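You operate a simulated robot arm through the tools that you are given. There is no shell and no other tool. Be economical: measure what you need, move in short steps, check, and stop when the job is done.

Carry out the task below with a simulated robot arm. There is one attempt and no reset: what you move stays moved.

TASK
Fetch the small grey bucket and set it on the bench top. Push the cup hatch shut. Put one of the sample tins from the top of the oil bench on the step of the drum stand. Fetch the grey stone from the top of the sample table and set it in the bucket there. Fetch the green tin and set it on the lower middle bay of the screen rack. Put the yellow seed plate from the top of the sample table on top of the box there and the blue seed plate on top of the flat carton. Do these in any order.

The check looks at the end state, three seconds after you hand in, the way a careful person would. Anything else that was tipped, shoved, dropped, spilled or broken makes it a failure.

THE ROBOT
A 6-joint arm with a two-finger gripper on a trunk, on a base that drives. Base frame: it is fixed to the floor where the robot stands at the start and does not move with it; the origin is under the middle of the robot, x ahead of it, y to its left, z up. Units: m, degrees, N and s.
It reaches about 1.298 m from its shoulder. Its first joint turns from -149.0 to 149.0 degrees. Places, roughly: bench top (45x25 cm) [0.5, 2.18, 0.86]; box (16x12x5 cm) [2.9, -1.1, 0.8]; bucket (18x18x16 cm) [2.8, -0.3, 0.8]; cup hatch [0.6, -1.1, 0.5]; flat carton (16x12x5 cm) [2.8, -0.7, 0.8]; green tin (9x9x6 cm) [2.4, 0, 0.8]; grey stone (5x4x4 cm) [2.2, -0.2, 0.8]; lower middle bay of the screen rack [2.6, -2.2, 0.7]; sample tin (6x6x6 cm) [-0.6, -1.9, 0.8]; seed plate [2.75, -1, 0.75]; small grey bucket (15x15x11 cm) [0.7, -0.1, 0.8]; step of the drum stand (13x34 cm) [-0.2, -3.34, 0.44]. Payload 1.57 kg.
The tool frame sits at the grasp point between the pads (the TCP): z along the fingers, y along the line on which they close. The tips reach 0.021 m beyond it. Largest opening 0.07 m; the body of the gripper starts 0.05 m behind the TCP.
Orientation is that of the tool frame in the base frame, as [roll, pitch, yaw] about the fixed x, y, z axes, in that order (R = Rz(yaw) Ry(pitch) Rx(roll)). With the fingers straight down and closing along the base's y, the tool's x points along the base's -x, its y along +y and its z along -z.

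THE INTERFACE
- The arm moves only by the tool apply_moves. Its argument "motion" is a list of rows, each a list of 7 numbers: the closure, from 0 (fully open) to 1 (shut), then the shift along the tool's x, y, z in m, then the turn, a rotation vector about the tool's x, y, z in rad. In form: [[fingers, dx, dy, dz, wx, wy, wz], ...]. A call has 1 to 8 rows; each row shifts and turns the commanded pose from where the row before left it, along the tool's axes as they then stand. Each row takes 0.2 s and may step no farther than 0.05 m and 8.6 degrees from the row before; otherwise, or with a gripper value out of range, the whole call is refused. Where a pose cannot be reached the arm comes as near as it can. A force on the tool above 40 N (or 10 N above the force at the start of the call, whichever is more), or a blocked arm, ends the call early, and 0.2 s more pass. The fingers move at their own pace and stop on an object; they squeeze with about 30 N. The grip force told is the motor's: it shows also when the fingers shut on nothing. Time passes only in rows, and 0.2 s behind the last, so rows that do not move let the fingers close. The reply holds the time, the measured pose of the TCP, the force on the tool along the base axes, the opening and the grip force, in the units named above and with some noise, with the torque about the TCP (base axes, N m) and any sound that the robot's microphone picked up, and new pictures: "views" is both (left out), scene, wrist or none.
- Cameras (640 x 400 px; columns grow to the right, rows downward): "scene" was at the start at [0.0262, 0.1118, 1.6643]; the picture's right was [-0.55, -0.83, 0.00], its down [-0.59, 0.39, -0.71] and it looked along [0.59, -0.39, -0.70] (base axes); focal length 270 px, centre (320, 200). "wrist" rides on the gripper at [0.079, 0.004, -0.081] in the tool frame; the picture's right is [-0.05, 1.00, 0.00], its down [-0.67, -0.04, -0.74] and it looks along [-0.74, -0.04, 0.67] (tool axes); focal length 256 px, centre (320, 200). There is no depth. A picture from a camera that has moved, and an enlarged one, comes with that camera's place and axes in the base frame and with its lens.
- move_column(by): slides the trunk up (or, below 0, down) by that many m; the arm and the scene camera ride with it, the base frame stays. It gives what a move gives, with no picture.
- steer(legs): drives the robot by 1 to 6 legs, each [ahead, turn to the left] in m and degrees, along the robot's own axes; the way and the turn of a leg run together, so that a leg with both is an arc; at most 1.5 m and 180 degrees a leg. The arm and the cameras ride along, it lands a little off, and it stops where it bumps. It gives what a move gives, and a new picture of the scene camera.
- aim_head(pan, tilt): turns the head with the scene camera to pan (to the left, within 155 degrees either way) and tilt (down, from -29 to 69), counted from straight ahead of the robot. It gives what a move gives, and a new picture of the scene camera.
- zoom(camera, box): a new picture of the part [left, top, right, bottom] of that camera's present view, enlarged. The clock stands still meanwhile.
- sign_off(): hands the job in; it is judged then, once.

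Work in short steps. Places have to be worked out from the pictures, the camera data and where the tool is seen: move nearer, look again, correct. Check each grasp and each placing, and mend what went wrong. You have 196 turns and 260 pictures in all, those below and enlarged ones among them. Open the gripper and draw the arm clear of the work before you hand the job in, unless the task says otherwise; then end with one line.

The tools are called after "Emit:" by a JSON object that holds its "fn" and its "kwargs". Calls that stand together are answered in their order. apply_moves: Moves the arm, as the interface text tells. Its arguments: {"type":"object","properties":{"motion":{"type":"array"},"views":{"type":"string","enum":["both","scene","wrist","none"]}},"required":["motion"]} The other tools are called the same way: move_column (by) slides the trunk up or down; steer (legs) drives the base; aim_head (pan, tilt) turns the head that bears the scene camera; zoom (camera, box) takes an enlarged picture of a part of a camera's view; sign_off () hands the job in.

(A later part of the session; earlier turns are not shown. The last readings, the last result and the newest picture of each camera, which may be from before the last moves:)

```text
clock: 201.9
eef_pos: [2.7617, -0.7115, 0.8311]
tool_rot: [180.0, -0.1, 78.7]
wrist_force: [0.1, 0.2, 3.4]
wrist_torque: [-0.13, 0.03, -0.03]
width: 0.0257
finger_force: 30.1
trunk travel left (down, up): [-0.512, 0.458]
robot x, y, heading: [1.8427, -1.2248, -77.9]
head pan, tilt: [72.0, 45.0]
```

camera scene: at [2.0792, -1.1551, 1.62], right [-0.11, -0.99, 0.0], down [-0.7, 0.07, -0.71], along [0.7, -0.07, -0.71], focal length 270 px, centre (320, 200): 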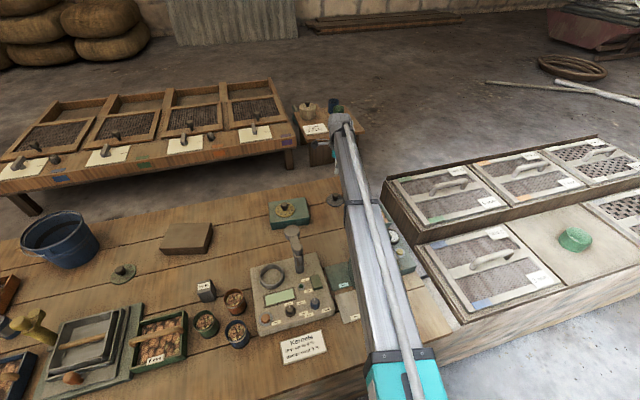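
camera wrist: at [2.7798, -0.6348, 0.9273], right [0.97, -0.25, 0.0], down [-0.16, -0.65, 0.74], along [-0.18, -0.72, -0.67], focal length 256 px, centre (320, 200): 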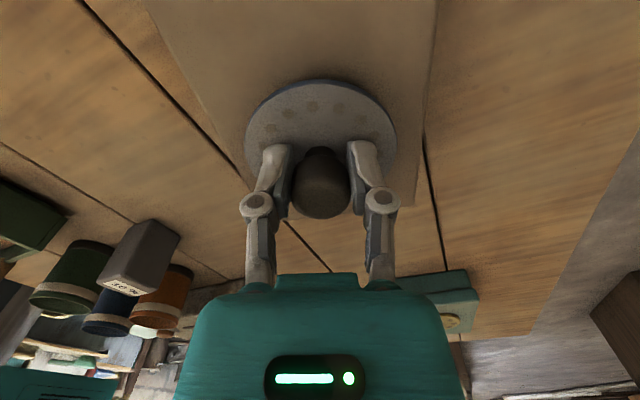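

Contact. Release and rise, then check.

Emit:
{"fn": "apply_moves", "kwargs": {"motion": [[0.6, 0, 0, 0, 0, 0, 0], [0.3, 0, 0, 0, 0, 0, 0], [0.3, 0, 0, 0, 0, 0, 0]], "views": "none"}}

Emit:
{"fn": "move_column", "kwargs": {"by": 0.3}}

Emit:
{"fn": "apply_moves", "kwargs": {"motion": [[0, 0, 0, 0, 0, 0, 0]], "views": "both"}}

```text
clock: 202.7
eef_pos: [2.7605, -0.7109, 0.8302]
tool_rot: [-180.0, 0.0, 78.9]
wrist_force: [0.2, 0.2, 0.3]
wrist_torque: [0.0, 0.0, 0.0]
width: 0.0493
finger_force: 0.1
trunk travel left (down, up): [-0.512, 0.458]
robot x, y, heading: [1.8385, -1.223, -78.0]
head pan, tilt: [72.0, 45.0]
```

```text
clock: 205.7
eef_pos: [2.7606, -0.7123, 1.1313]
tool_rot: [180.0, -0.1, 78.7]
wrist_force: [1.4, 0.7, 0.2]
wrist_torque: [0.0, -0.02, 0.0]
width: 0.0487
finger_force: 0.1
trunk travel left (down, up): [-0.812, 0.158]
robot x, y, heading: [1.8421, -1.2271, -78.1]
head pan, tilt: [72.0, 45.0]
```

```text
clock: 206.1
eef_pos: [2.7614, -0.712, 1.1317]
tool_rot: [180.0, 0.0, 78.8]
wrist_force: [0.6, -0.1, 0.9]
wrist_torque: [0.0, 0.02, 0.02]
width: 0.0699
finger_force: 0.1
trunk travel left (down, up): [-0.812, 0.158]
robot x, y, heading: [1.8412, -1.2228, -78.5]
head pan, tilt: [72.0, 45.0]
camera scene: at [2.079, -1.1548, 1.801], right [-0.11, -0.99, 0.0], down [-0.7, 0.07, -0.71], along [0.7, -0.07, -0.71], focal length 270 px, centre (320, 200)
camera wrist: at [2.7798, -0.6348, 1.2123], right [0.97, -0.25, 0.0], down [-0.16, -0.65, 0.74], along [-0.18, -0.72, -0.67], focal length 256 px, centre (320, 200)
```

scene: 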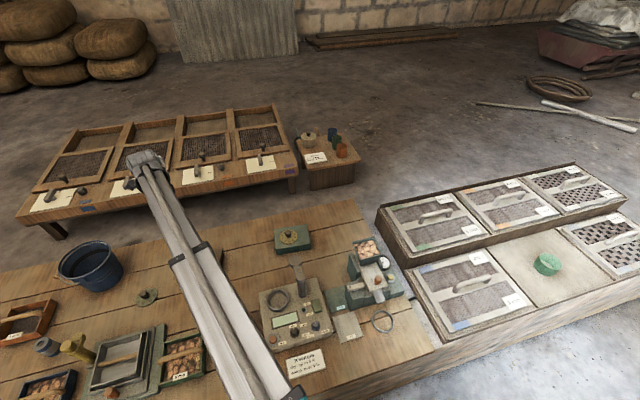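
wrist: 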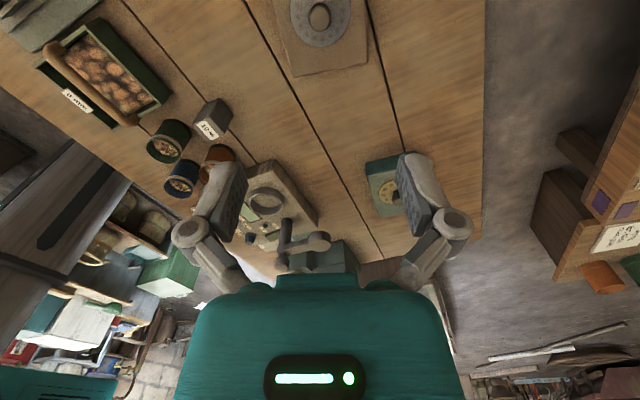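

Both plates placed. Retract the arm toward the robot front, then look for the hatch.

Emit:
{"fn": "apply_moves", "kwargs": {"motion": [[0, -0.0455, -0.0192, 0, 0, 0, 0], [0, -0.0455, -0.0192, 0, 0, 0, 0], [0, -0.0455, -0.0192, 0, 0, 0, 0], [0, -0.0455, -0.0192, 0, 0, 0, 0], [0, -0.0455, -0.0192, 0, 0, 0, 0], [0, -0.0455, -0.0192, 0, 0, 0, 0], [0, -0.0455, -0.0192, 0, 0, 0, 0], [0, -0.0455, -0.0192, 0, 0, 0, 0]], "views": "none"}}

Emit:
{"fn": "apply_moves", "kwargs": {"motion": [[0, -0.0455, -0.0192, 0, 0, 0, 0], [0, -0.0455, -0.0192, 0, 0, 0, 0], [0, -0.0455, -0.0192, 0, 0, 0, 0], [0, -0.0455, -0.0192, 0, 0, 0, 0], [0, -0.0455, -0.0192, 0, 0, 0, 0], [0, -0.0455, -0.0192, 0, 0, 0, 0], [0, -0.0455, -0.0192, 0, 0, 0, 0], [0, -0.0455, -0.0192, 0, 0, 0, 0]], "views": "none"}}

Emit:
{"fn": "apply_moves", "kwargs": {"motion": [[0, -0.0455, -0.0192, 0, 0, 0, 0], [0, -0.0455, -0.0192, 0, 0, 0, 0], [0, -0.0455, -0.0192, 0, 0, 0, 0], [0, -0.0455, -0.0192, 0, 0, 0, 0], [0, -0.0455, -0.0192, 0, 0, 0, 0], [0, -0.0455, -0.0192, 0, 0, 0, 0], [0, -0.0455, -0.0192, 0, 0, 0, 0], [0, -0.0455, -0.0192, 0, 0, 0, 0]], "views": "none"}}

Emit:
{"fn": "aim_head", "kwargs": {"pan": -100, "tilt": 35}}

```text
clock: 207.9
eef_pos: [2.5379, -1.0405, 1.1313]
tool_rot: [-180.0, -0.1, 78.8]
wrist_force: [-1.1, -0.2, 0.1]
wrist_torque: [0.0, -0.02, -0.01]
width: 0.0699
finger_force: 0.1
trunk travel left (down, up): [-0.812, 0.158]
robot x, y, heading: [1.8425, -1.2267, -78.2]
head pan, tilt: [72.0, 45.0]
```

```text
clock: 209.7
eef_pos: [2.3275, -1.3688, 1.13]
tool_rot: [-179.9, -0.1, 78.8]
wrist_force: [1.2, 0.1, 0.8]
wrist_torque: [0.03, -0.02, 0.03]
width: 0.0699
finger_force: 0.0
out of reach, approached as far as the arm can: row 8
trunk travel left (down, up): [-0.812, 0.158]
robot x, y, heading: [1.8406, -1.2274, -78.2]
head pan, tilt: [72.0, 45.0]
```

```text
clock: 211.5
eef_pos: [2.1416, -1.7101, 1.1315]
tool_rot: [-180.0, -0.2, 78.9]
wrist_force: [-0.1, 0.5, 0.0]
wrist_torque: [0.01, -0.03, 0.02]
width: 0.0702
finger_force: 0.1
out of reach, approached as far as the arm can: row 1, 2, 3
trunk travel left (down, up): [-0.812, 0.158]
robot x, y, heading: [1.843, -1.2266, -78.0]
head pan, tilt: [72.0, 45.0]
```

```text
clock: 214.1
eef_pos: [2.1428, -1.7081, 1.1308]
tool_rot: [-180.0, -0.1, 78.9]
wrist_force: [0.6, -0.4, 0.0]
wrist_torque: [-0.03, 0.02, -0.03]
width: 0.07
finger_force: 0.0
trunk travel left (down, up): [-0.812, 0.158]
robot x, y, heading: [1.8417, -1.2259, -78.2]
head pan, tilt: [-100.0, 35.0]
camera scene: at [1.9101, -1.1497, 1.8159], right [-0.03, 1.0, 0.0], down [0.57, 0.02, -0.82], along [-0.82, -0.03, -0.57], focal length 270 px, centre (320, 200)
```

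scene: 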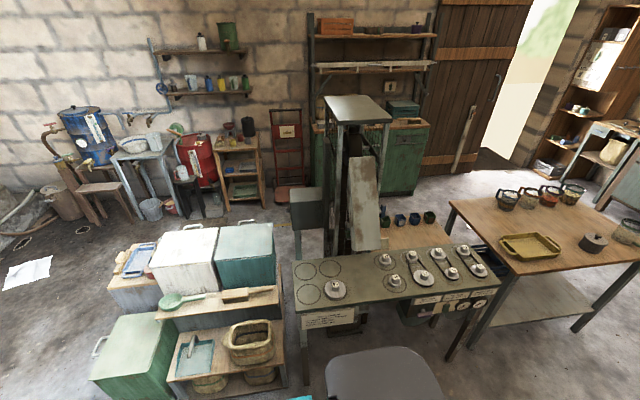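

Emit:
{"fn": "zoom", "kwargs": {"camera": "scene", "box": [270, 80, 430, 280]}}

```text
2.00 times, centred on (350, 180) of scene
camera zoom: at [1.9101, -1.1497, 1.8159], right [-0.03, 1.0, 0.0], down [0.57, 0.02, -0.82], along [-0.82, -0.03, -0.57], focal length 540 px, centre (260, 240)
```

zoom: 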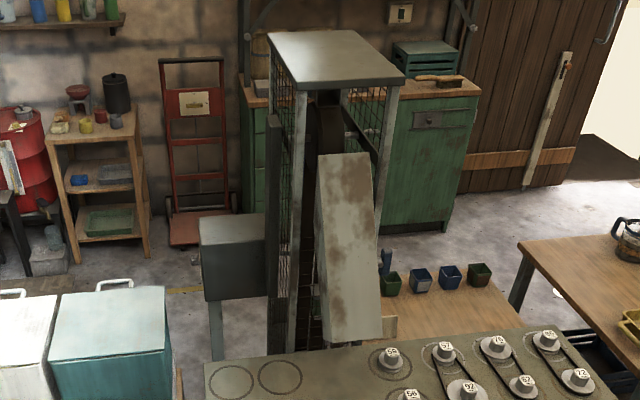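

The panel I see is the discharge chute; the cup hatch (green panel with white handle) is on the tower's west side as seen in the first wrist view. I drive back around to the west side by the known route.

Emit:
{"fn": "steer", "kwargs": {"legs": [[-1.5, 0], [-0.8, 0], [0, 70]]}}

Emit:
{"fn": "steer", "kwargs": {"legs": [[-1.35, 0], [0, -82]]}}

Emit:
{"fn": "aim_head", "kwargs": {"pan": 20, "tilt": 40}}

```text
clock: 232.6
eef_pos: [1.895, 1.1452, 1.1314]
tool_rot: [-179.9, -0.1, 150.3]
wrist_force: [0.2, -0.7, 0.3]
wrist_torque: [0.01, -0.03, -0.02]
width: 0.0702
finger_force: 0.1
trunk travel left (down, up): [-0.812, 0.158]
robot x, y, heading: [1.34, 1.0015, -6.7]
head pan, tilt: [-100.0, 35.0]
camera scene: at [1.2917, 1.0908, 1.8159], right [-0.96, 0.29, 0.0], down [0.17, 0.55, -0.82], along [-0.24, -0.78, -0.57], focal length 270 px, centre (320, 200)
```

scene: 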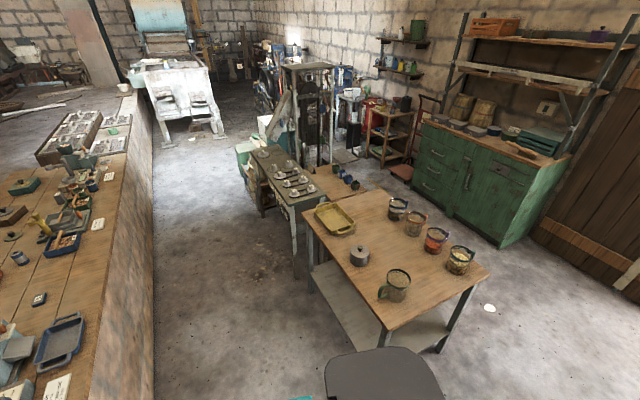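

```text
clock: 246.0
eef_pos: [0.2271, 0.6302, 1.1317]
tool_rot: [-180.0, -0.1, 68.0]
wrist_force: [-0.6, 0.1, -0.5]
wrist_torque: [0.01, -0.02, -0.02]
width: 0.07
finger_force: 0.1
trunk travel left (down, up): [-0.812, 0.158]
robot x, y, heading: [0.0333, 1.1589, -89.0]
head pan, tilt: [-100.0, 35.0]
camera scene: at [0.1142, 1.2221, 1.8159], right [0.15, 0.99, 0.0], down [0.57, -0.09, -0.82], along [-0.81, 0.12, -0.57], focal length 270 px, centre (320, 200)
```

scene: 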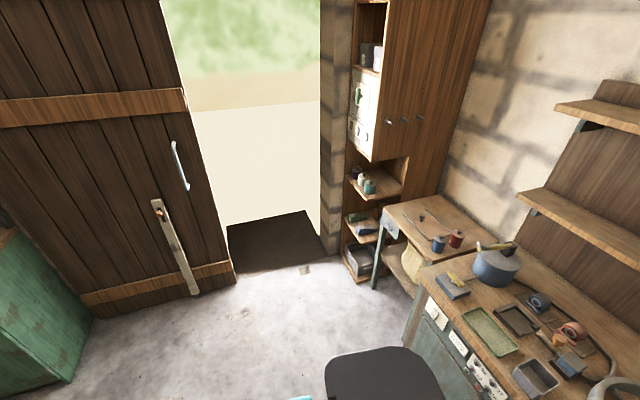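

```text
clock: 248.0
eef_pos: [0.2271, 0.6285, 1.1306]
tool_rot: [179.9, 0.0, 67.9]
wrist_force: [0.3, 0.1, 0.2]
wrist_torque: [0.05, 0.0, 0.0]
width: 0.0702
finger_force: 0.1
trunk travel left (down, up): [-0.812, 0.158]
robot x, y, heading: [0.0315, 1.162, -88.8]
head pan, tilt: [20.0, 40.0]
camera scene: at [0.2324, 1.1292, 1.8083], right [-0.93, -0.36, 0.0], down [-0.23, 0.6, -0.77], along [0.28, -0.71, -0.64], focal length 270 px, centre (320, 200)
```

scene: 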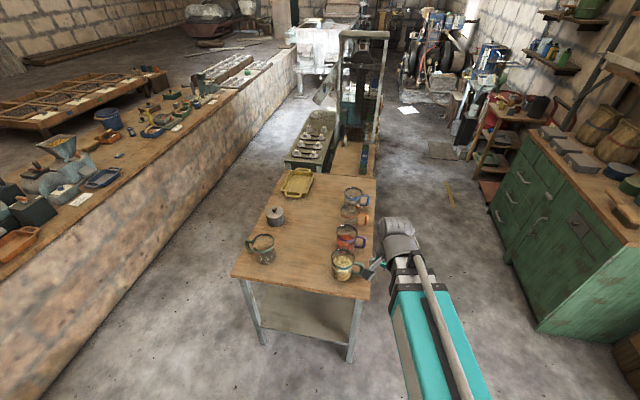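

Clear path south on the aisle. Drive along it.

Emit:
{"fn": "steer", "kwargs": {"legs": [[0, -6], [1.45, 0]]}}

Emit:
{"fn": "aim_head", "kwargs": {"pan": 35, "tilt": 45}}

```text
clock: 257.6
eef_pos: [0.0495, -0.8424, 1.1323]
tool_rot: [180.0, -0.2, 62.0]
wrist_force: [0.1, -0.4, -0.4]
wrist_torque: [0.02, 0.04, -0.01]
width: 0.07
finger_force: 0.2
trunk travel left (down, up): [-0.812, 0.158]
robot x, y, heading: [-0.0887, -0.2952, -95.3]
head pan, tilt: [20.0, 40.0]
camera scene: at [0.1058, -0.3462, 1.8083], right [-0.97, -0.26, 0.0], down [-0.17, 0.62, -0.77], along [0.2, -0.74, -0.64], focal length 270 px, centre (320, 200)
```

scene: 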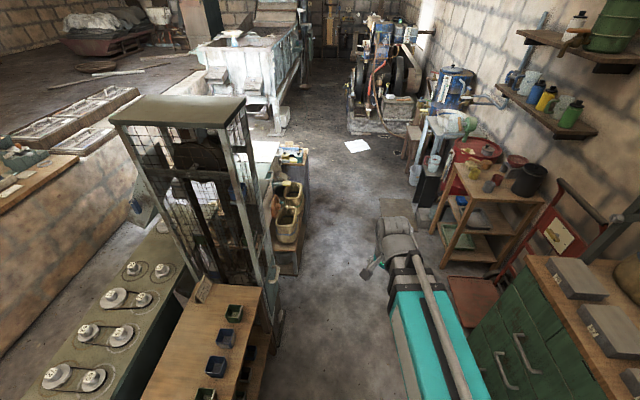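

```text
clock: 258.4
eef_pos: [0.0505, -0.8413, 1.1314]
tool_rot: [-180.0, -0.1, 62.1]
wrist_force: [0.4, -0.6, 0.3]
wrist_torque: [0.0, 0.01, 0.02]
width: 0.0699
finger_force: 0.0
trunk travel left (down, up): [-0.812, 0.158]
robot x, y, heading: [-0.0883, -0.2955, -94.8]
head pan, tilt: [35.0, 45.0]
camera scene: at [0.1244, -0.3343, 1.8011], right [-0.87, -0.5, 0.0], down [-0.35, 0.61, -0.71], along [0.35, -0.61, -0.71], focal length 270 px, centre (320, 200)
```

scene: 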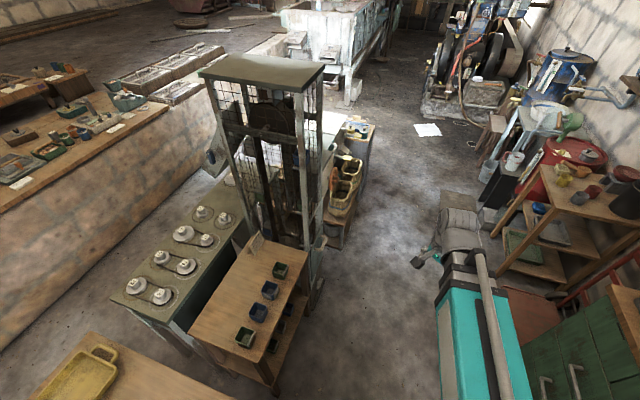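

Emit:
{"fn": "zoom", "kwargs": {"camera": "scene", "box": [200, 140, 380, 320]}}

```text
2.22 times, centred on (290, 230) of scene
camera zoom: at [0.1244, -0.3343, 1.8011], right [-0.87, -0.5, 0.0], down [-0.35, 0.61, -0.71], along [0.35, -0.61, -0.71], focal length 601 px, centre (387, 133)
```

zoom: 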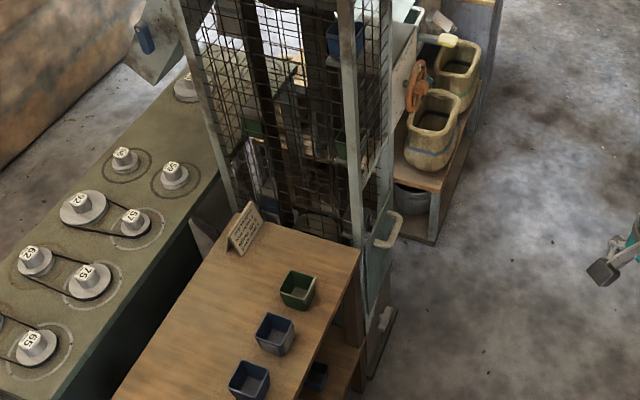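

The hatch is on the tower's west face, low, with a pale handle. Drive a bit further and look left.

Emit:
{"fn": "steer", "kwargs": {"legs": [[0.6, 6]]}}

Emit:
{"fn": "aim_head", "kwargs": {"pan": 75, "tilt": 50}}

```text
clock: 262.5
eef_pos: [0.0876, -1.427, 1.1313]
tool_rot: [-180.0, -0.1, 68.0]
wrist_force: [0.1, 0.2, -0.4]
wrist_torque: [-0.02, 0.01, -0.02]
width: 0.0701
finger_force: 0.1
trunk travel left (down, up): [-0.812, 0.158]
robot x, y, heading: [-0.1142, -0.8994, -88.5]
head pan, tilt: [35.0, 45.0]
camera scene: at [0.1052, -0.9139, 1.8011], right [-0.81, -0.59, 0.0], down [-0.42, 0.57, -0.71], along [0.42, -0.57, -0.71], focal length 270 px, centre (320, 200)
```

scene: 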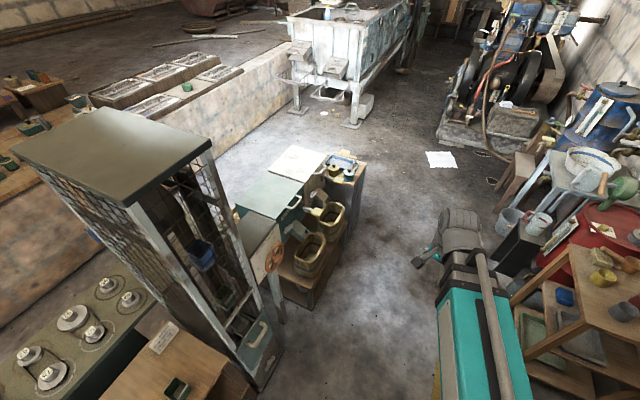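

```text
clock: 263.5
eef_pos: [0.0876, -1.4281, 1.1309]
tool_rot: [180.0, -0.1, 68.0]
wrist_force: [0.8, 0.0, -0.2]
wrist_torque: [0.03, 0.0, 0.0]
width: 0.0698
finger_force: 0.1
trunk travel left (down, up): [-0.812, 0.158]
robot x, y, heading: [-0.1109, -0.898, -88.5]
head pan, tilt: [75.0, 50.0]
camera scene: at [0.1319, -0.8664, 1.7941], right [-0.24, -0.97, 0.0], down [-0.74, 0.18, -0.64], along [0.62, -0.15, -0.77], focal length 270 px, centre (320, 200)
```

scene: 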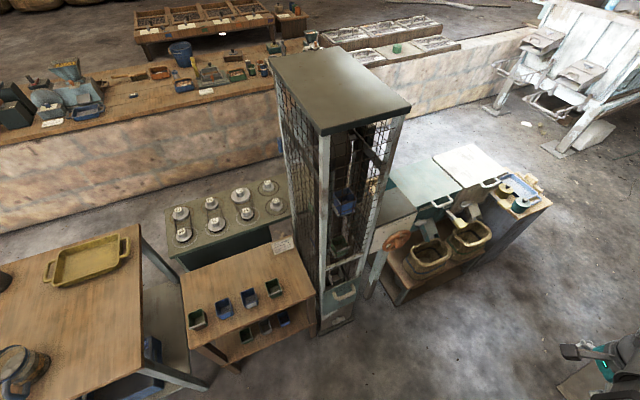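

Emit:
{"fn": "zoom", "kwargs": {"camera": "scene", "box": [270, 220, 420, 350]}}

```text
3.08 times, centred on (345, 285) of scene
camera zoom: at [0.1319, -0.8664, 1.7941], right [-0.24, -0.97, 0.0], down [-0.74, 0.18, -0.64], along [0.62, -0.15, -0.77], focal length 832 px, centre (243, -62)
```

zoom: 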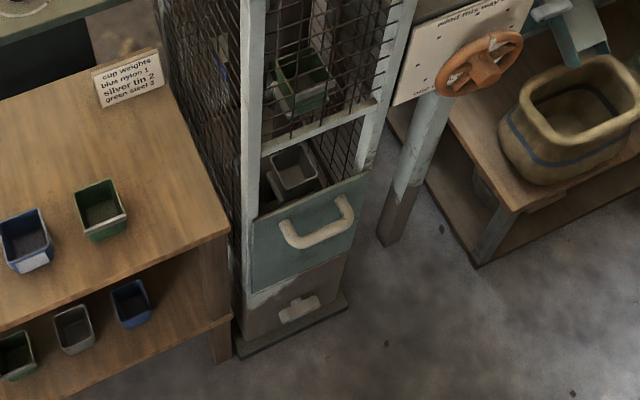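

I lower the trunk to view the hatch more from the side.

Emit:
{"fn": "move_column", "kwargs": {"by": -0.6}}

Emit:
{"fn": "aim_head", "kwargs": {"pan": 72, "tilt": 35}}

Emit:
{"fn": "zoom", "kwargs": {"camera": "scene", "box": [220, 130, 420, 330]}}

```text
refused: -0.6 is not a number from -0.4 to 0.4
```

```text
clock: 264.3
eef_pos: [0.0859, -1.4279, 1.1321]
tool_rot: [-179.9, 0.0, 67.9]
wrist_force: [-0.7, -0.6, 0.6]
wrist_torque: [0.01, 0.02, 0.01]
width: 0.0702
finger_force: 0.1
trunk travel left (down, up): [-0.812, 0.158]
robot x, y, heading: [-0.1135, -0.895, -88.3]
head pan, tilt: [72.0, 35.0]
camera scene: at [0.1414, -0.8734, 1.8158], right [-0.29, -0.96, 0.0], down [-0.55, 0.16, -0.82], along [0.78, -0.23, -0.57], focal length 270 px, centre (320, 200)
```

scene: 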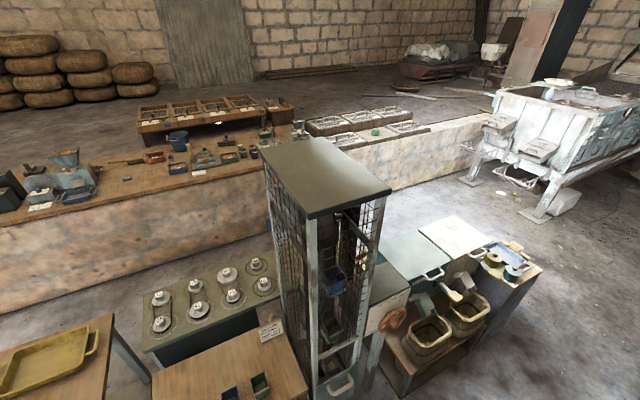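

```text
2.00 times, centred on (320, 230) of scene
camera zoom: at [0.1414, -0.8734, 1.8158], right [-0.29, -0.96, 0.0], down [-0.55, 0.16, -0.82], along [0.78, -0.23, -0.57], focal length 540 px, centre (320, 140)
```

zoom: 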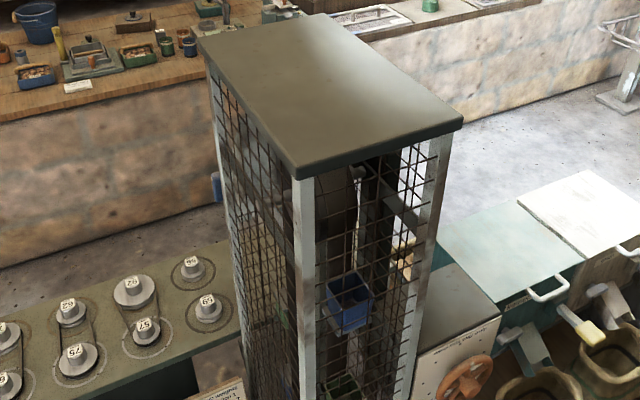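

Emit:
{"fn": "move_column", "kwargs": {"by": -0.4}}

Emit:
{"fn": "move_column", "kwargs": {"by": -0.3}}

Emit:
{"fn": "aim_head", "kwargs": {"pan": 72, "tilt": 35}}

Emit:
{"fn": "zoom", "kwargs": {"camera": "scene", "box": [240, 120, 440, 320]}}

```text
clock: 268.1
eef_pos: [0.0868, -1.429, 0.7313]
tool_rot: [-180.0, -0.1, 68.0]
wrist_force: [0.2, -0.3, 0.1]
wrist_torque: [-0.02, -0.01, 0.01]
width: 0.07
finger_force: 0.0
trunk travel left (down, up): [-0.412, 0.558]
robot x, y, heading: [-0.113, -0.8948, -88.7]
head pan, tilt: [72.0, 35.0]
```

```text
clock: 271.1
eef_pos: [0.0872, -1.4284, 0.431]
tool_rot: [-180.0, 0.0, 67.9]
wrist_force: [-0.5, -0.3, -0.5]
wrist_torque: [0.02, 0.01, 0.02]
width: 0.0702
finger_force: 0.0
trunk travel left (down, up): [-0.112, 0.858]
robot x, y, heading: [-0.1159, -0.9008, -88.8]
head pan, tilt: [72.0, 35.0]
```

```text
clock: 271.7
eef_pos: [0.087, -1.4272, 0.4314]
tool_rot: [-180.0, -0.1, 68.0]
wrist_force: [0.2, 1.0, 0.4]
wrist_torque: [0.02, -0.02, 0.02]
width: 0.0701
finger_force: 0.1
trunk travel left (down, up): [-0.112, 0.858]
robot x, y, heading: [-0.1155, -0.8975, -88.5]
head pan, tilt: [72.0, 35.0]
camera scene: at [0.1414, -0.8734, 1.1159], right [-0.29, -0.96, 0.0], down [-0.55, 0.16, -0.82], along [0.79, -0.23, -0.57], focal length 270 px, centre (320, 200)
```

scene: 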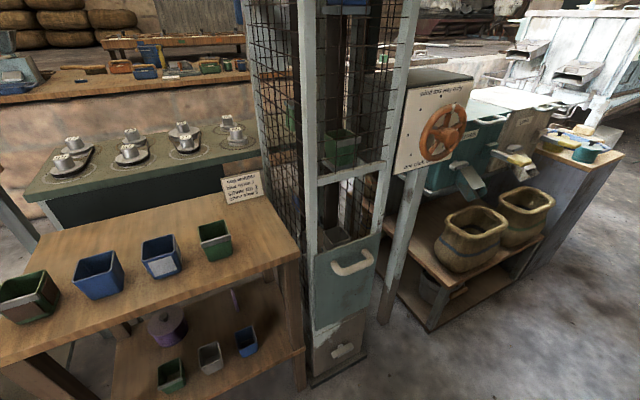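

```text
2.00 times, centred on (340, 220) of scene
camera zoom: at [0.1414, -0.8734, 1.1159], right [-0.29, -0.96, 0.0], down [-0.55, 0.16, -0.82], along [0.79, -0.23, -0.57], focal length 540 px, centre (280, 160)
```

zoom: 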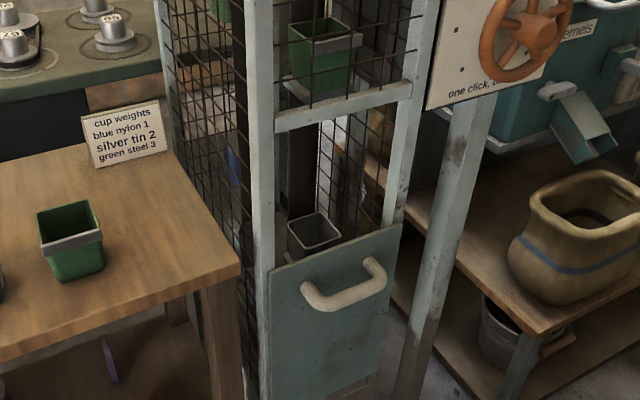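

Emit:
{"fn": "zoom", "kwargs": {"camera": "scene", "box": [295, 215, 395, 385]}}

Emit:
{"fn": "aim_head", "kwargs": {"pan": 55, "tilt": 55}}

```text
2.35 times, centred on (345, 300) of scene
camera zoom: at [0.1414, -0.8734, 1.1159], right [-0.29, -0.96, 0.0], down [-0.55, 0.16, -0.82], along [0.79, -0.23, -0.57], focal length 636 px, centre (261, -35)
```

zoom: 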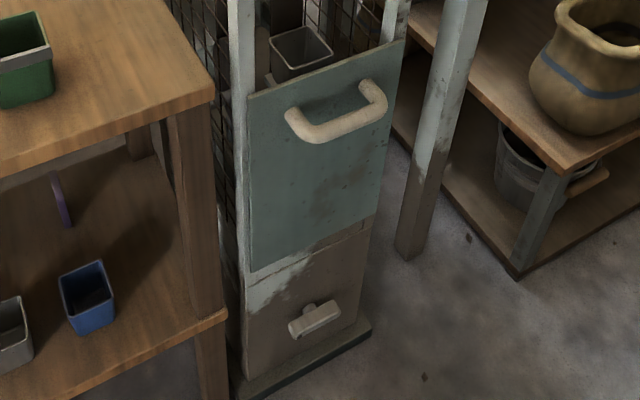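

```text
clock: 272.6
eef_pos: [0.0863, -1.4276, 0.4308]
tool_rot: [-180.0, -0.1, 68.0]
wrist_force: [-1.0, -1.1, 0.2]
wrist_torque: [0.01, 0.01, -0.01]
width: 0.0699
finger_force: 0.1
trunk travel left (down, up): [-0.112, 0.858]
robot x, y, heading: [-0.1092, -0.8987, -88.8]
head pan, tilt: [55.0, 55.0]
camera scene: at [0.1171, -0.8881, 1.0877], right [-0.55, -0.83, 0.0], down [-0.68, 0.45, -0.57], along [0.48, -0.32, -0.82], focal length 270 px, centre (320, 200)
```

scene: 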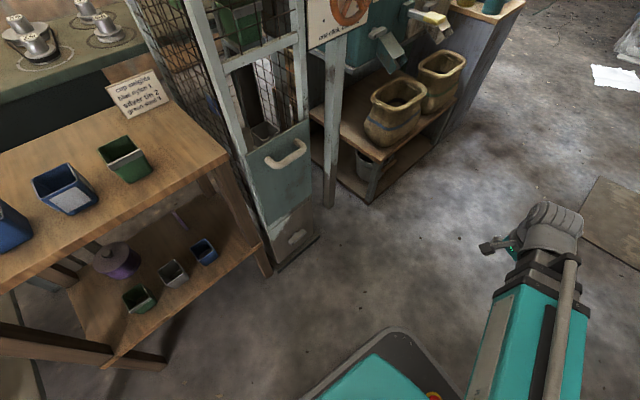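

I take a close look with the wrist camera along the hatch face. First raise, then move beside it.

Emit:
{"fn": "move_column", "kwargs": {"by": 0.4}}

Emit:
{"fn": "apply_moves", "kwargs": {"motion": [[0, 0.0435, 0.0124, 0, 0, 0, 0], [0, 0.0435, 0.0124, 0, 0, 0, 0], [0, 0.0435, 0.0124, 0, 0, 0, 0], [0, 0.0435, 0.0124, 0, 0, 0, 0], [0, 0.0435, 0.0124, 0, 0, 0, 0], [0, 0.0435, 0.0124, 0, 0, 0, 0], [0, 0.0435, 0.0124, 0, 0, 0, 0], [0, 0.0435, 0.0124, 0, 0, 0, 0]], "views": "both"}}

```text
clock: 276.4
eef_pos: [0.0866, -1.4283, 0.8316]
tool_rot: [-180.0, -0.1, 67.9]
wrist_force: [1.1, -0.3, -0.1]
wrist_torque: [0.0, 0.0, -0.02]
width: 0.07
finger_force: 0.0
trunk travel left (down, up): [-0.512, 0.458]
robot x, y, heading: [-0.1132, -0.8996, -88.6]
head pan, tilt: [55.0, 55.0]
```

```text
clock: 278.2
eef_pos: [0.3313, -1.1681, 0.8312]
tool_rot: [180.0, -0.2, 68.0]
wrist_force: [-0.1, 0.1, 0.0]
wrist_torque: [0.04, 0.01, 0.0]
width: 0.0702
finger_force: 0.0
out of reach, approached as far as the arm can: row 2, 3, 4, 5
trunk travel left (down, up): [-0.512, 0.458]
robot x, y, heading: [-0.1105, -0.8956, -88.9]
head pan, tilt: [55.0, 55.0]
camera scene: at [0.1169, -0.8883, 1.4877], right [-0.55, -0.83, 0.0], down [-0.68, 0.45, -0.57], along [0.48, -0.32, -0.82], focal length 270 px, centre (320, 200)
camera wrist: at [0.3636, -1.0972, 0.9125], right [0.91, -0.42, 0.0], down [-0.28, -0.61, 0.74], along [-0.32, -0.67, -0.67], focal length 256 px, centre (320, 200)
```

scene: 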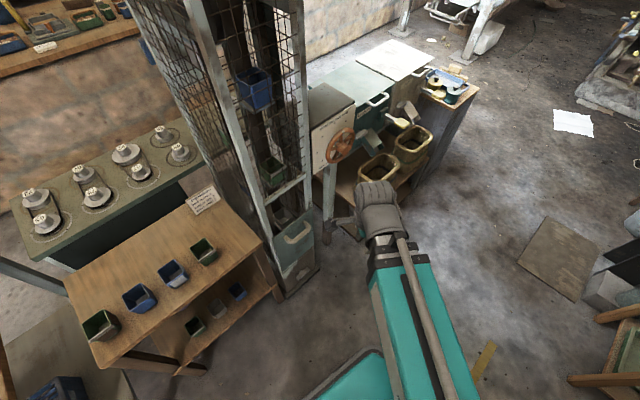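
wrist: 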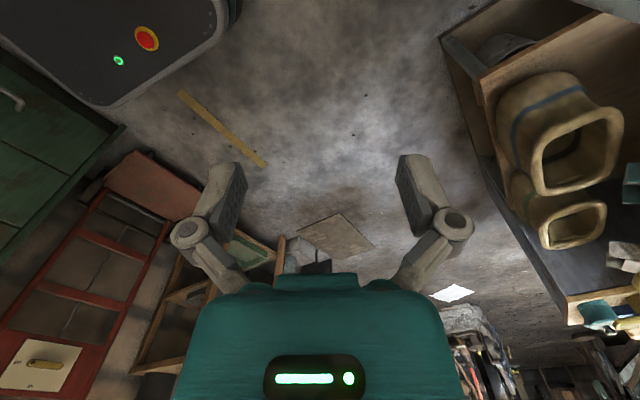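

Emit:
{"fn": "apply_moves", "kwargs": {"motion": [[0, 0.047, 0.002, 0, 0, 0, 0], [0, 0.047, 0.002, 0, 0, 0, 0], [0, 0.047, 0.002, 0, 0, 0, 0], [0, 0.047, 0.002, 0, 0, 0, 0], [0, 0.047, 0.002, 0, 0, 0, 0]], "views": "wrist"}}

```text
clock: 279.4
eef_pos: [0.4281, -0.9551, 0.831]
tool_rot: [-180.0, 0.0, 68.1]
wrist_force: [0.6, -0.4, 0.2]
wrist_torque: [0.02, -0.02, -0.03]
width: 0.0697
finger_force: 0.1
trunk travel left (down, up): [-0.512, 0.458]
robot x, y, heading: [-0.1101, -0.8975, -89.0]
head pan, tilt: [55.0, 55.0]
camera wrist: at [0.4606, -0.8836, 0.9125], right [0.91, -0.42, 0.0], down [-0.28, -0.6, 0.74], along [-0.32, -0.67, -0.67], focal length 256 px, centre (320, 200)
```

wrist: 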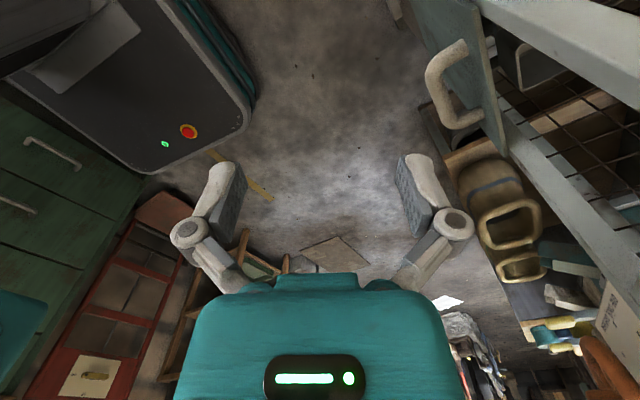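

Emit:
{"fn": "zoom", "kwargs": {"camera": "wrist", "box": [390, 0, 640, 200]}}

```text
2.00 times, centred on (515, 100) of wrist
camera zoom: at [0.4606, -0.8836, 0.9125], right [0.91, -0.42, 0.0], down [-0.28, -0.6, 0.74], along [-0.32, -0.67, -0.67], focal length 512 px, centre (-70, 400)
```

zoom: 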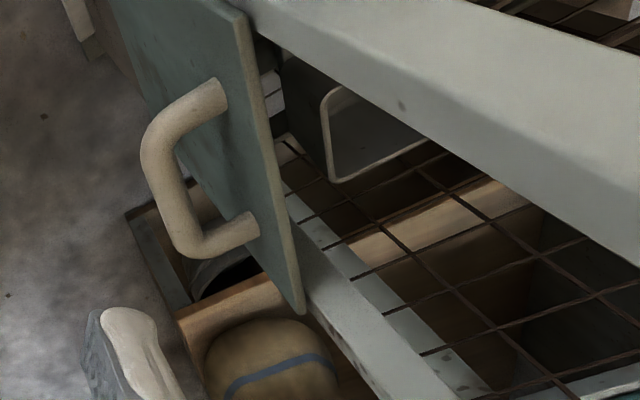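

The panel is tilted outward at its top relative to the posts, handle bar ≈[0.524,-1.066,0.636]. I'll push with closed fingers on it, camera behind. First reorient at a safe height.

Emit:
{"fn": "apply_moves", "kwargs": {"motion": [[1, -0.038, 0.007, 0, 0, 0, 0], [1, -0.038, 0.007, 0, 0, 0, 0], [1, -0.038, 0.007, 0, 0, 0, 0], [1, 0, 0, 0, 0, 0, -0.1427], [1, 0, 0, 0, 0, 0, -0.1427], [1, 0, 0, 0, 0, 0, -0.1427], [1, 0, 0, 0, 0, 0, -0.1427], [1, 0, 0, 0, 0, 0, -0.1427]], "views": "none"}}

Emit:
{"fn": "apply_moves", "kwargs": {"motion": [[1, 0, 0, 0, 0, 0, -0.1427], [1, 0, 0, 0, 0, 0, -0.1427], [1, 0, 0, 0, 0, 0, -0.1427], [1, 0, 0, 0, 0, 0, -0.1427], [1, 0, 0, 0, 0, 0, -0.1427], [1, 0, 0, 0, 0, 0, -0.1427], [1, 0, 0, 0, 0, 0, -0.1427], [1, 0, 0, 0, 0, 0, -0.1427]], "views": "none"}}

Emit:
{"fn": "apply_moves", "kwargs": {"motion": [[1, 0, 0, 0, 0, 0, -0.1427], [1, 0, 0, 0, 0, 0, -0.1427]], "views": "both"}}

```text
clock: 281.2
eef_pos: [0.4053, -1.0682, 0.8309]
tool_rot: [179.9, -0.2, 108.8]
wrist_force: [-0.1, -0.3, 0.1]
wrist_torque: [0.02, -0.01, -0.03]
width: 0.0002
finger_force: 28.5
trunk travel left (down, up): [-0.512, 0.458]
robot x, y, heading: [-0.1128, -0.8939, -88.6]
head pan, tilt: [55.0, 55.0]
```

```text
clock: 283.0
eef_pos: [0.4043, -1.0687, 0.8305]
tool_rot: [180.0, 0.0, 174.5]
wrist_force: [-0.2, 0.4, 0.0]
wrist_torque: [0.03, 0.0, -0.02]
width: 0.0004
finger_force: 28.7
trunk travel left (down, up): [-0.512, 0.458]
robot x, y, heading: [-0.1114, -0.8977, -88.6]
head pan, tilt: [55.0, 55.0]
```

```text
clock: 283.6
eef_pos: [0.4062, -1.0693, 0.8317]
tool_rot: [179.9, -0.1, -169.2]
wrist_force: [0.3, 0.3, -0.1]
wrist_torque: [-0.01, -0.03, 0.0]
width: 0.0001
finger_force: 28.7
trunk travel left (down, up): [-0.512, 0.458]
robot x, y, heading: [-0.1124, -0.9008, -88.6]
head pan, tilt: [55.0, 55.0]
camera scene: at [0.1171, -0.888, 1.4876], right [-0.55, -0.83, 0.0], down [-0.68, 0.45, -0.57], along [0.48, -0.32, -0.82], focal length 270 px, centre (320, 200)
camera wrist: at [0.3253, -1.0798, 0.9124], right [-0.14, 0.99, 0.0], down [0.66, 0.09, 0.75], along [0.74, 0.1, -0.67], focal length 256 px, centre (320, 200)
```

scene: 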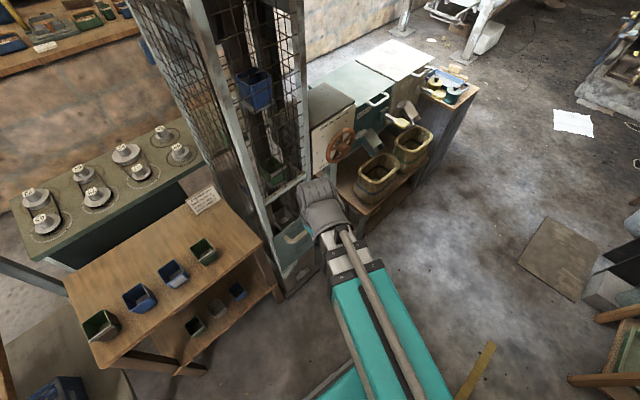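
wrist: 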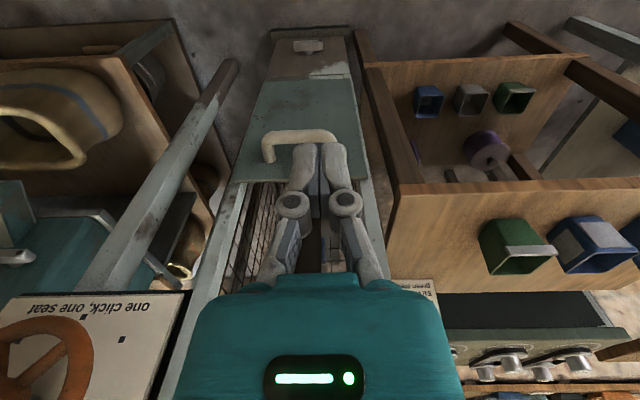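

Good view: hatch flap hinged at the bottom, leaning out. Lower to handle height.

Emit:
{"fn": "move_column", "kwargs": {"by": -0.195}}

Emit:
{"fn": "apply_moves", "kwargs": {"motion": [[1, -0.03, 0, 0, 0, 0, 0]], "views": "both"}}

```text
clock: 285.7
eef_pos: [0.404, -1.0687, 0.6355]
tool_rot: [179.8, -0.1, -169.2]
wrist_force: [0.1, -0.1, -0.3]
wrist_torque: [-0.02, 0.01, 0.02]
width: 0.0001
finger_force: 28.7
trunk travel left (down, up): [-0.317, 0.653]
robot x, y, heading: [-0.1113, -0.8993, -88.6]
head pan, tilt: [55.0, 55.0]
```

```text
clock: 286.1
eef_pos: [0.4349, -1.0625, 0.6365]
tool_rot: [179.9, 0.0, -169.2]
wrist_force: [-0.1, -0.2, -0.4]
wrist_torque: [-0.03, 0.01, 0.01]
width: 0.0001
finger_force: 28.7
trunk travel left (down, up): [-0.317, 0.653]
robot x, y, heading: [-0.1153, -0.8971, -88.7]
head pan, tilt: [55.0, 55.0]
camera scene: at [0.1169, -0.888, 1.2927], right [-0.55, -0.83, 0.0], down [-0.68, 0.45, -0.57], along [0.48, -0.32, -0.82], focal length 270 px, centre (320, 200)
camera wrist: at [0.3549, -1.0738, 0.7175], right [-0.13, 0.99, 0.0], down [0.66, 0.09, 0.75], along [0.74, 0.1, -0.67], focal length 256 px, centre (320, 200)
```

scene: 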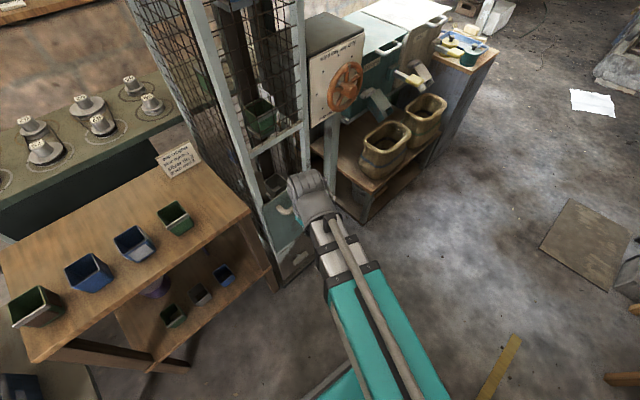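
wrist: 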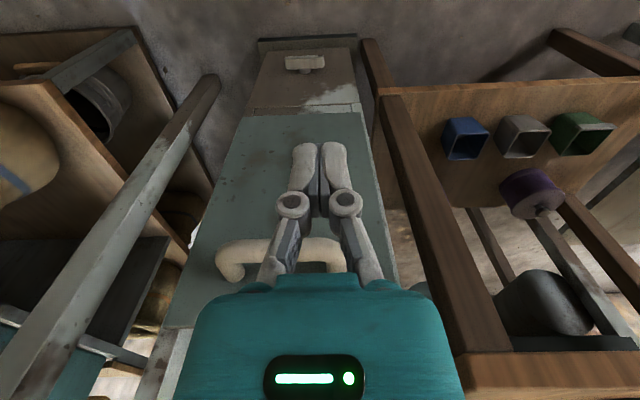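

Handle bar is straight ahead at finger height. Advance in small steps.

Emit:
{"fn": "apply_moves", "kwargs": {"motion": [[1, -0.02, -0.01, 0, 0, 0, 0], [1, -0.02, 0, 0, 0, 0, 0], [1, -0.015, 0, 0, 0, 0, 0], [1, -0.01, 0, 0, 0, 0, 0]], "views": "wrist"}}

```text
clock: 287.1
eef_pos: [0.5009, -1.0609, 0.6366]
tool_rot: [180.0, 0.0, -169.3]
wrist_force: [-0.3, 0.8, 0.5]
wrist_torque: [-0.01, -0.03, -0.01]
width: 0.0
finger_force: 28.6
trunk travel left (down, up): [-0.317, 0.653]
robot x, y, heading: [-0.1146, -0.8998, -88.8]
head pan, tilt: [55.0, 55.0]
camera wrist: at [0.4206, -1.0717, 0.7174], right [-0.13, 0.99, 0.0], down [0.66, 0.09, 0.75], along [0.74, 0.1, -0.67], focal length 256 px, centre (320, 200)
```

wrist: 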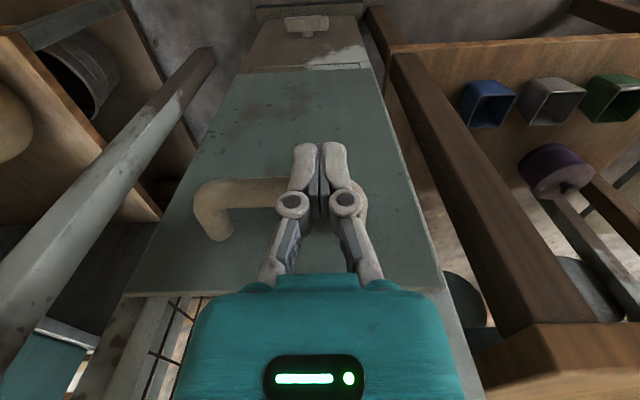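

Near contact. Push gently on.

Emit:
{"fn": "apply_moves", "kwargs": {"motion": [[1, -0.01, -0.003, 0, 0, 0, 0], [1, -0.01, 0, 0, 0, 0, 0], [1, -0.01, 0, 0, 0, 0, 0]], "views": "wrist"}}

```text
clock: 287.7
eef_pos: [0.512, -1.0622, 0.6358]
tool_rot: [179.8, -0.9, -169.4]
wrist_force: [-4.6, -1.7, -2.0]
wrist_torque: [-0.04, 0.12, 0.04]
width: 0.0001
finger_force: 28.0
trunk travel left (down, up): [-0.317, 0.653]
robot x, y, heading: [-0.1141, -0.8983, -88.8]
head pan, tilt: [55.0, 55.0]
stopped in row 3: the force on the tool passed its limit at 49 N (the readings are from after the stop); the commanded pose is now the measured one
camera wrist: at [0.433, -1.0722, 0.7188], right [-0.13, 0.99, 0.0], down [0.67, 0.09, 0.73], along [0.73, 0.1, -0.68], focal length 256 px, centre (320, 200)
```

wrist: 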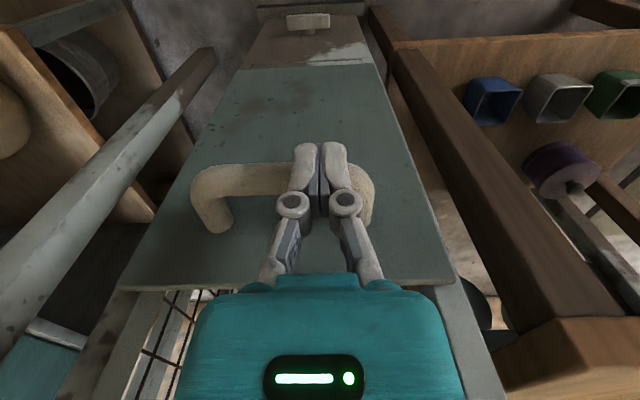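

It resists. I push with finer steps to tell friction from a hard stop.

Emit:
{"fn": "apply_moves", "kwargs": {"motion": [[1, -0.004, 0, 0, 0, 0, 0], [1, -0.004, 0, 0, 0, 0, 0], [1, -0.004, 0, 0, 0, 0, 0], [1, -0.004, 0, 0, 0, 0, 0]], "views": "both"}}

```text
clock: 288.3
eef_pos: [0.5114, -1.0617, 0.6365]
tool_rot: [179.9, -1.5, -169.6]
wrist_force: [-5.9, -1.8, -1.7]
wrist_torque: [-0.07, 0.14, 0.03]
width: 0.0001
finger_force: 28.6
trunk travel left (down, up): [-0.317, 0.653]
robot x, y, heading: [-0.1127, -0.896, -88.6]
head pan, tilt: [55.0, 55.0]
stopped in row 2: the force on the tool passed its limit at 44 N (the readings are from after the stop); the commanded pose is now the measured one
camera scene: at [0.1169, -0.8883, 1.2927], right [-0.55, -0.83, 0.0], down [-0.68, 0.45, -0.57], along [0.48, -0.32, -0.82], focal length 270 px, centre (320, 200)
camera wrist: at [0.4341, -1.0717, 0.7198], right [-0.13, 0.99, 0.0], down [0.68, 0.09, 0.73], along [0.72, 0.09, -0.69], focal length 256 px, centre (320, 200)
```

scene: 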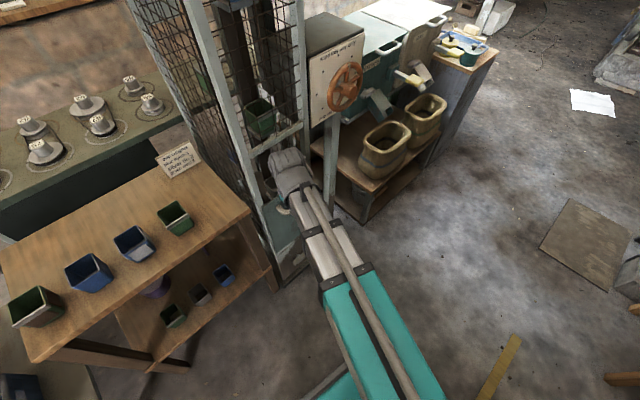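
wrist: 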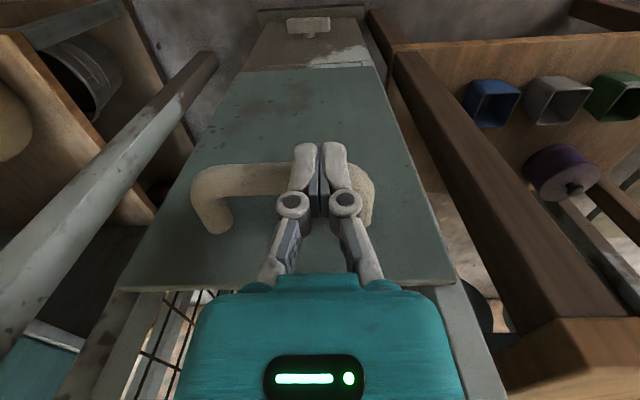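

It's a hard stop and the flap's edges are vertical: so it's a sliding hatch to be pushed up (opening above it up to the crossbar). I back off, rise and turn to grip the handle bar from above.

Emit:
{"fn": "apply_moves", "kwargs": {"motion": [[1, 0.04, 0, 0, 0, 0, 0], [1, 0.04, 0, 0, 0, 0, 0]], "views": "none"}}

Emit:
{"fn": "move_column", "kwargs": {"by": 0.15}}

Emit:
{"fn": "apply_moves", "kwargs": {"motion": [[0.5, 0, 0, 0, 0, 0, 0.1466], [0.5, 0, 0, 0, 0, 0, 0.1466], [0.5, 0, 0, 0, 0, 0, 0.1466], [0.5, 0, 0, 0, 0, 0, 0.1466], [0.5, 0, 0, 0, 0, 0, 0.1466], [0.5, 0, 0, 0, 0, 0, 0.1466], [0.5, 0, 0, 0, 0, 0, 0.1466], [0.5, 0, 0, 0, 0, 0, 0.1466]], "views": "none"}}

Emit:
{"fn": "apply_moves", "kwargs": {"motion": [[0.5, 0, 0, 0, 0, 0, 0.1466]], "views": "both"}}

```text
clock: 288.9
eef_pos: [0.4328, -1.076, 0.6351]
tool_rot: [179.9, -1.6, -169.6]
wrist_force: [0.4, 0.2, -0.3]
wrist_torque: [-0.03, -0.02, -0.04]
width: 0.0002
finger_force: 28.7
trunk travel left (down, up): [-0.317, 0.653]
robot x, y, heading: [-0.1134, -0.8997, -88.6]
head pan, tilt: [55.0, 55.0]
```

```text
clock: 290.6
eef_pos: [0.4349, -1.0757, 0.7855]
tool_rot: [-180.0, -1.5, -169.5]
wrist_force: [0.1, 0.4, -0.6]
wrist_torque: [-0.01, 0.01, -0.01]
width: 0.0002
finger_force: 28.7
trunk travel left (down, up): [-0.467, 0.503]
robot x, y, heading: [-0.112, -0.8992, -88.9]
head pan, tilt: [55.0, 55.0]
```

```text
clock: 292.4
eef_pos: [0.4331, -1.0766, 0.7864]
tool_rot: [-178.5, -0.6, 123.1]
wrist_force: [0.1, -0.3, -0.9]
wrist_torque: [0.01, 0.04, -0.02]
width: 0.0352
finger_force: 0.1
trunk travel left (down, up): [-0.467, 0.503]
robot x, y, heading: [-0.1152, -0.9007, -88.5]
head pan, tilt: [55.0, 55.0]
```

```text
clock: 292.8
eef_pos: [0.4331, -1.0756, 0.786]
tool_rot: [-178.5, -0.4, 114.9]
wrist_force: [0.0, -0.6, -0.2]
wrist_torque: [-0.01, 0.01, -0.04]
width: 0.0351
finger_force: 0.1
trunk travel left (down, up): [-0.467, 0.503]
robot x, y, heading: [-0.1136, -0.8976, -88.6]
head pan, tilt: [55.0, 55.0]
camera scene: at [0.1171, -0.888, 1.4426], right [-0.55, -0.83, 0.0], down [-0.68, 0.45, -0.57], along [0.48, -0.32, -0.82], focal length 270 px, centre (320, 200)
camera wrist: at [0.4059, -1.0017, 0.8679], right [0.93, 0.37, -0.03], down [0.27, -0.62, 0.74], along [0.26, -0.69, -0.67], focal length 256 px, centre (320, 200)
```

scene: 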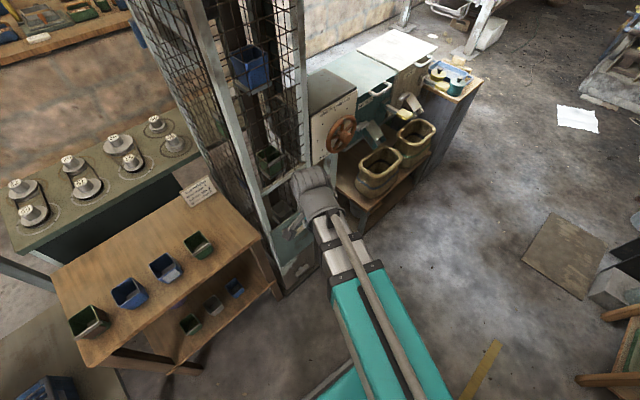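
wrist: 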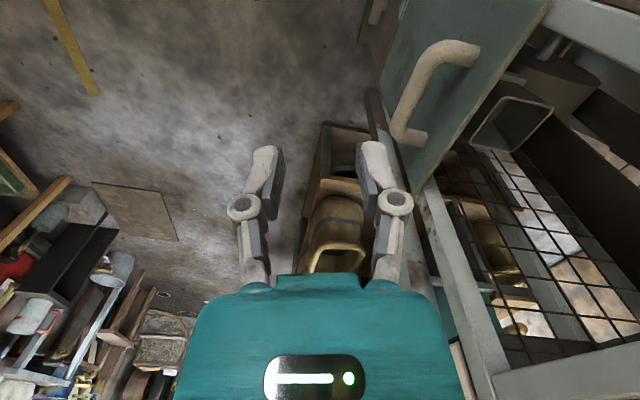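

Emit:
{"fn": "zoom", "kwargs": {"camera": "wrist", "box": [350, 0, 600, 200]}}

```text
2.00 times, centred on (475, 100) of wrist
camera zoom: at [0.4059, -1.0017, 0.8679], right [0.93, 0.37, -0.03], down [0.27, -0.62, 0.74], along [0.26, -0.69, -0.67], focal length 512 px, centre (10, 400)
```

zoom: 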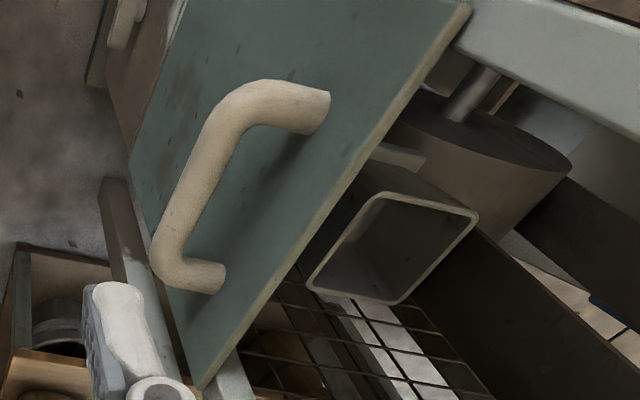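

I'll hook the bar with the tool tilted, approaching from the south side. First raise, and swing the arm to the robot's front.

Emit:
{"fn": "move_column", "kwargs": {"by": 0.35}}

Emit:
{"fn": "apply_moves", "kwargs": {"motion": [[1, -0.0192, -0.0457, 0, 0, 0, 0], [1, -0.0192, -0.0457, 0, 0, 0, 0], [1, -0.0192, -0.0457, 0, 0, 0, 0], [1, -0.0192, -0.0457, 0, 0, 0, 0], [1, -0.0192, -0.0457, 0, 0, 0, 0], [1, -0.0192, -0.0457, 0, 0, 0, 0], [1, -0.0192, -0.0457, 0, 0, 0, 0], [1, -0.0192, -0.0457, 0, 0, 0, 0]], "views": "none"}}

Emit:
{"fn": "steer", "kwargs": {"legs": [[0.7, 0]]}}

```text
clock: 296.2
eef_pos: [0.4347, -1.0755, 1.1354]
tool_rot: [-178.7, -0.4, 114.9]
wrist_force: [-0.1, -0.8, 0.6]
wrist_torque: [-0.03, 0.0, -0.01]
width: 0.0352
finger_force: 0.0
trunk travel left (down, up): [-0.817, 0.153]
robot x, y, heading: [-0.1118, -0.8974, -88.7]
head pan, tilt: [55.0, 55.0]
```

```text
clock: 298.0
eef_pos: [0.166, -1.3699, 1.1373]
tool_rot: [-178.6, -0.4, 115.0]
wrist_force: [0.3, 0.5, -0.1]
wrist_torque: [0.03, 0.01, 0.0]
width: 0.0001
finger_force: 28.6
out of reach, approached as far as the arm can: row 3, 6
trunk travel left (down, up): [-0.817, 0.153]
robot x, y, heading: [-0.1115, -0.9007, -88.7]
head pan, tilt: [55.0, 55.0]
```

```text
clock: 302.7
eef_pos: [0.1844, -2.0756, 1.1361]
tool_rot: [-178.6, -0.4, 114.9]
wrist_force: [-0.2, -0.1, 0.8]
wrist_torque: [-0.01, -0.01, -0.01]
width: 0.0
finger_force: 28.7
trunk travel left (down, up): [-0.817, 0.153]
robot x, y, heading: [-0.0985, -1.6006, -88.6]
head pan, tilt: [55.0, 55.0]
camera scene: at [0.1342, -1.5928, 1.7926], right [-0.55, -0.83, 0.0], down [-0.68, 0.45, -0.57], along [0.48, -0.32, -0.82], focal length 270 px, centre (320, 200)
```

scene: 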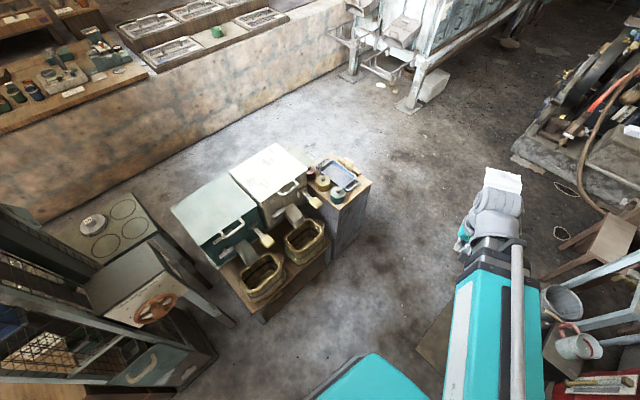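

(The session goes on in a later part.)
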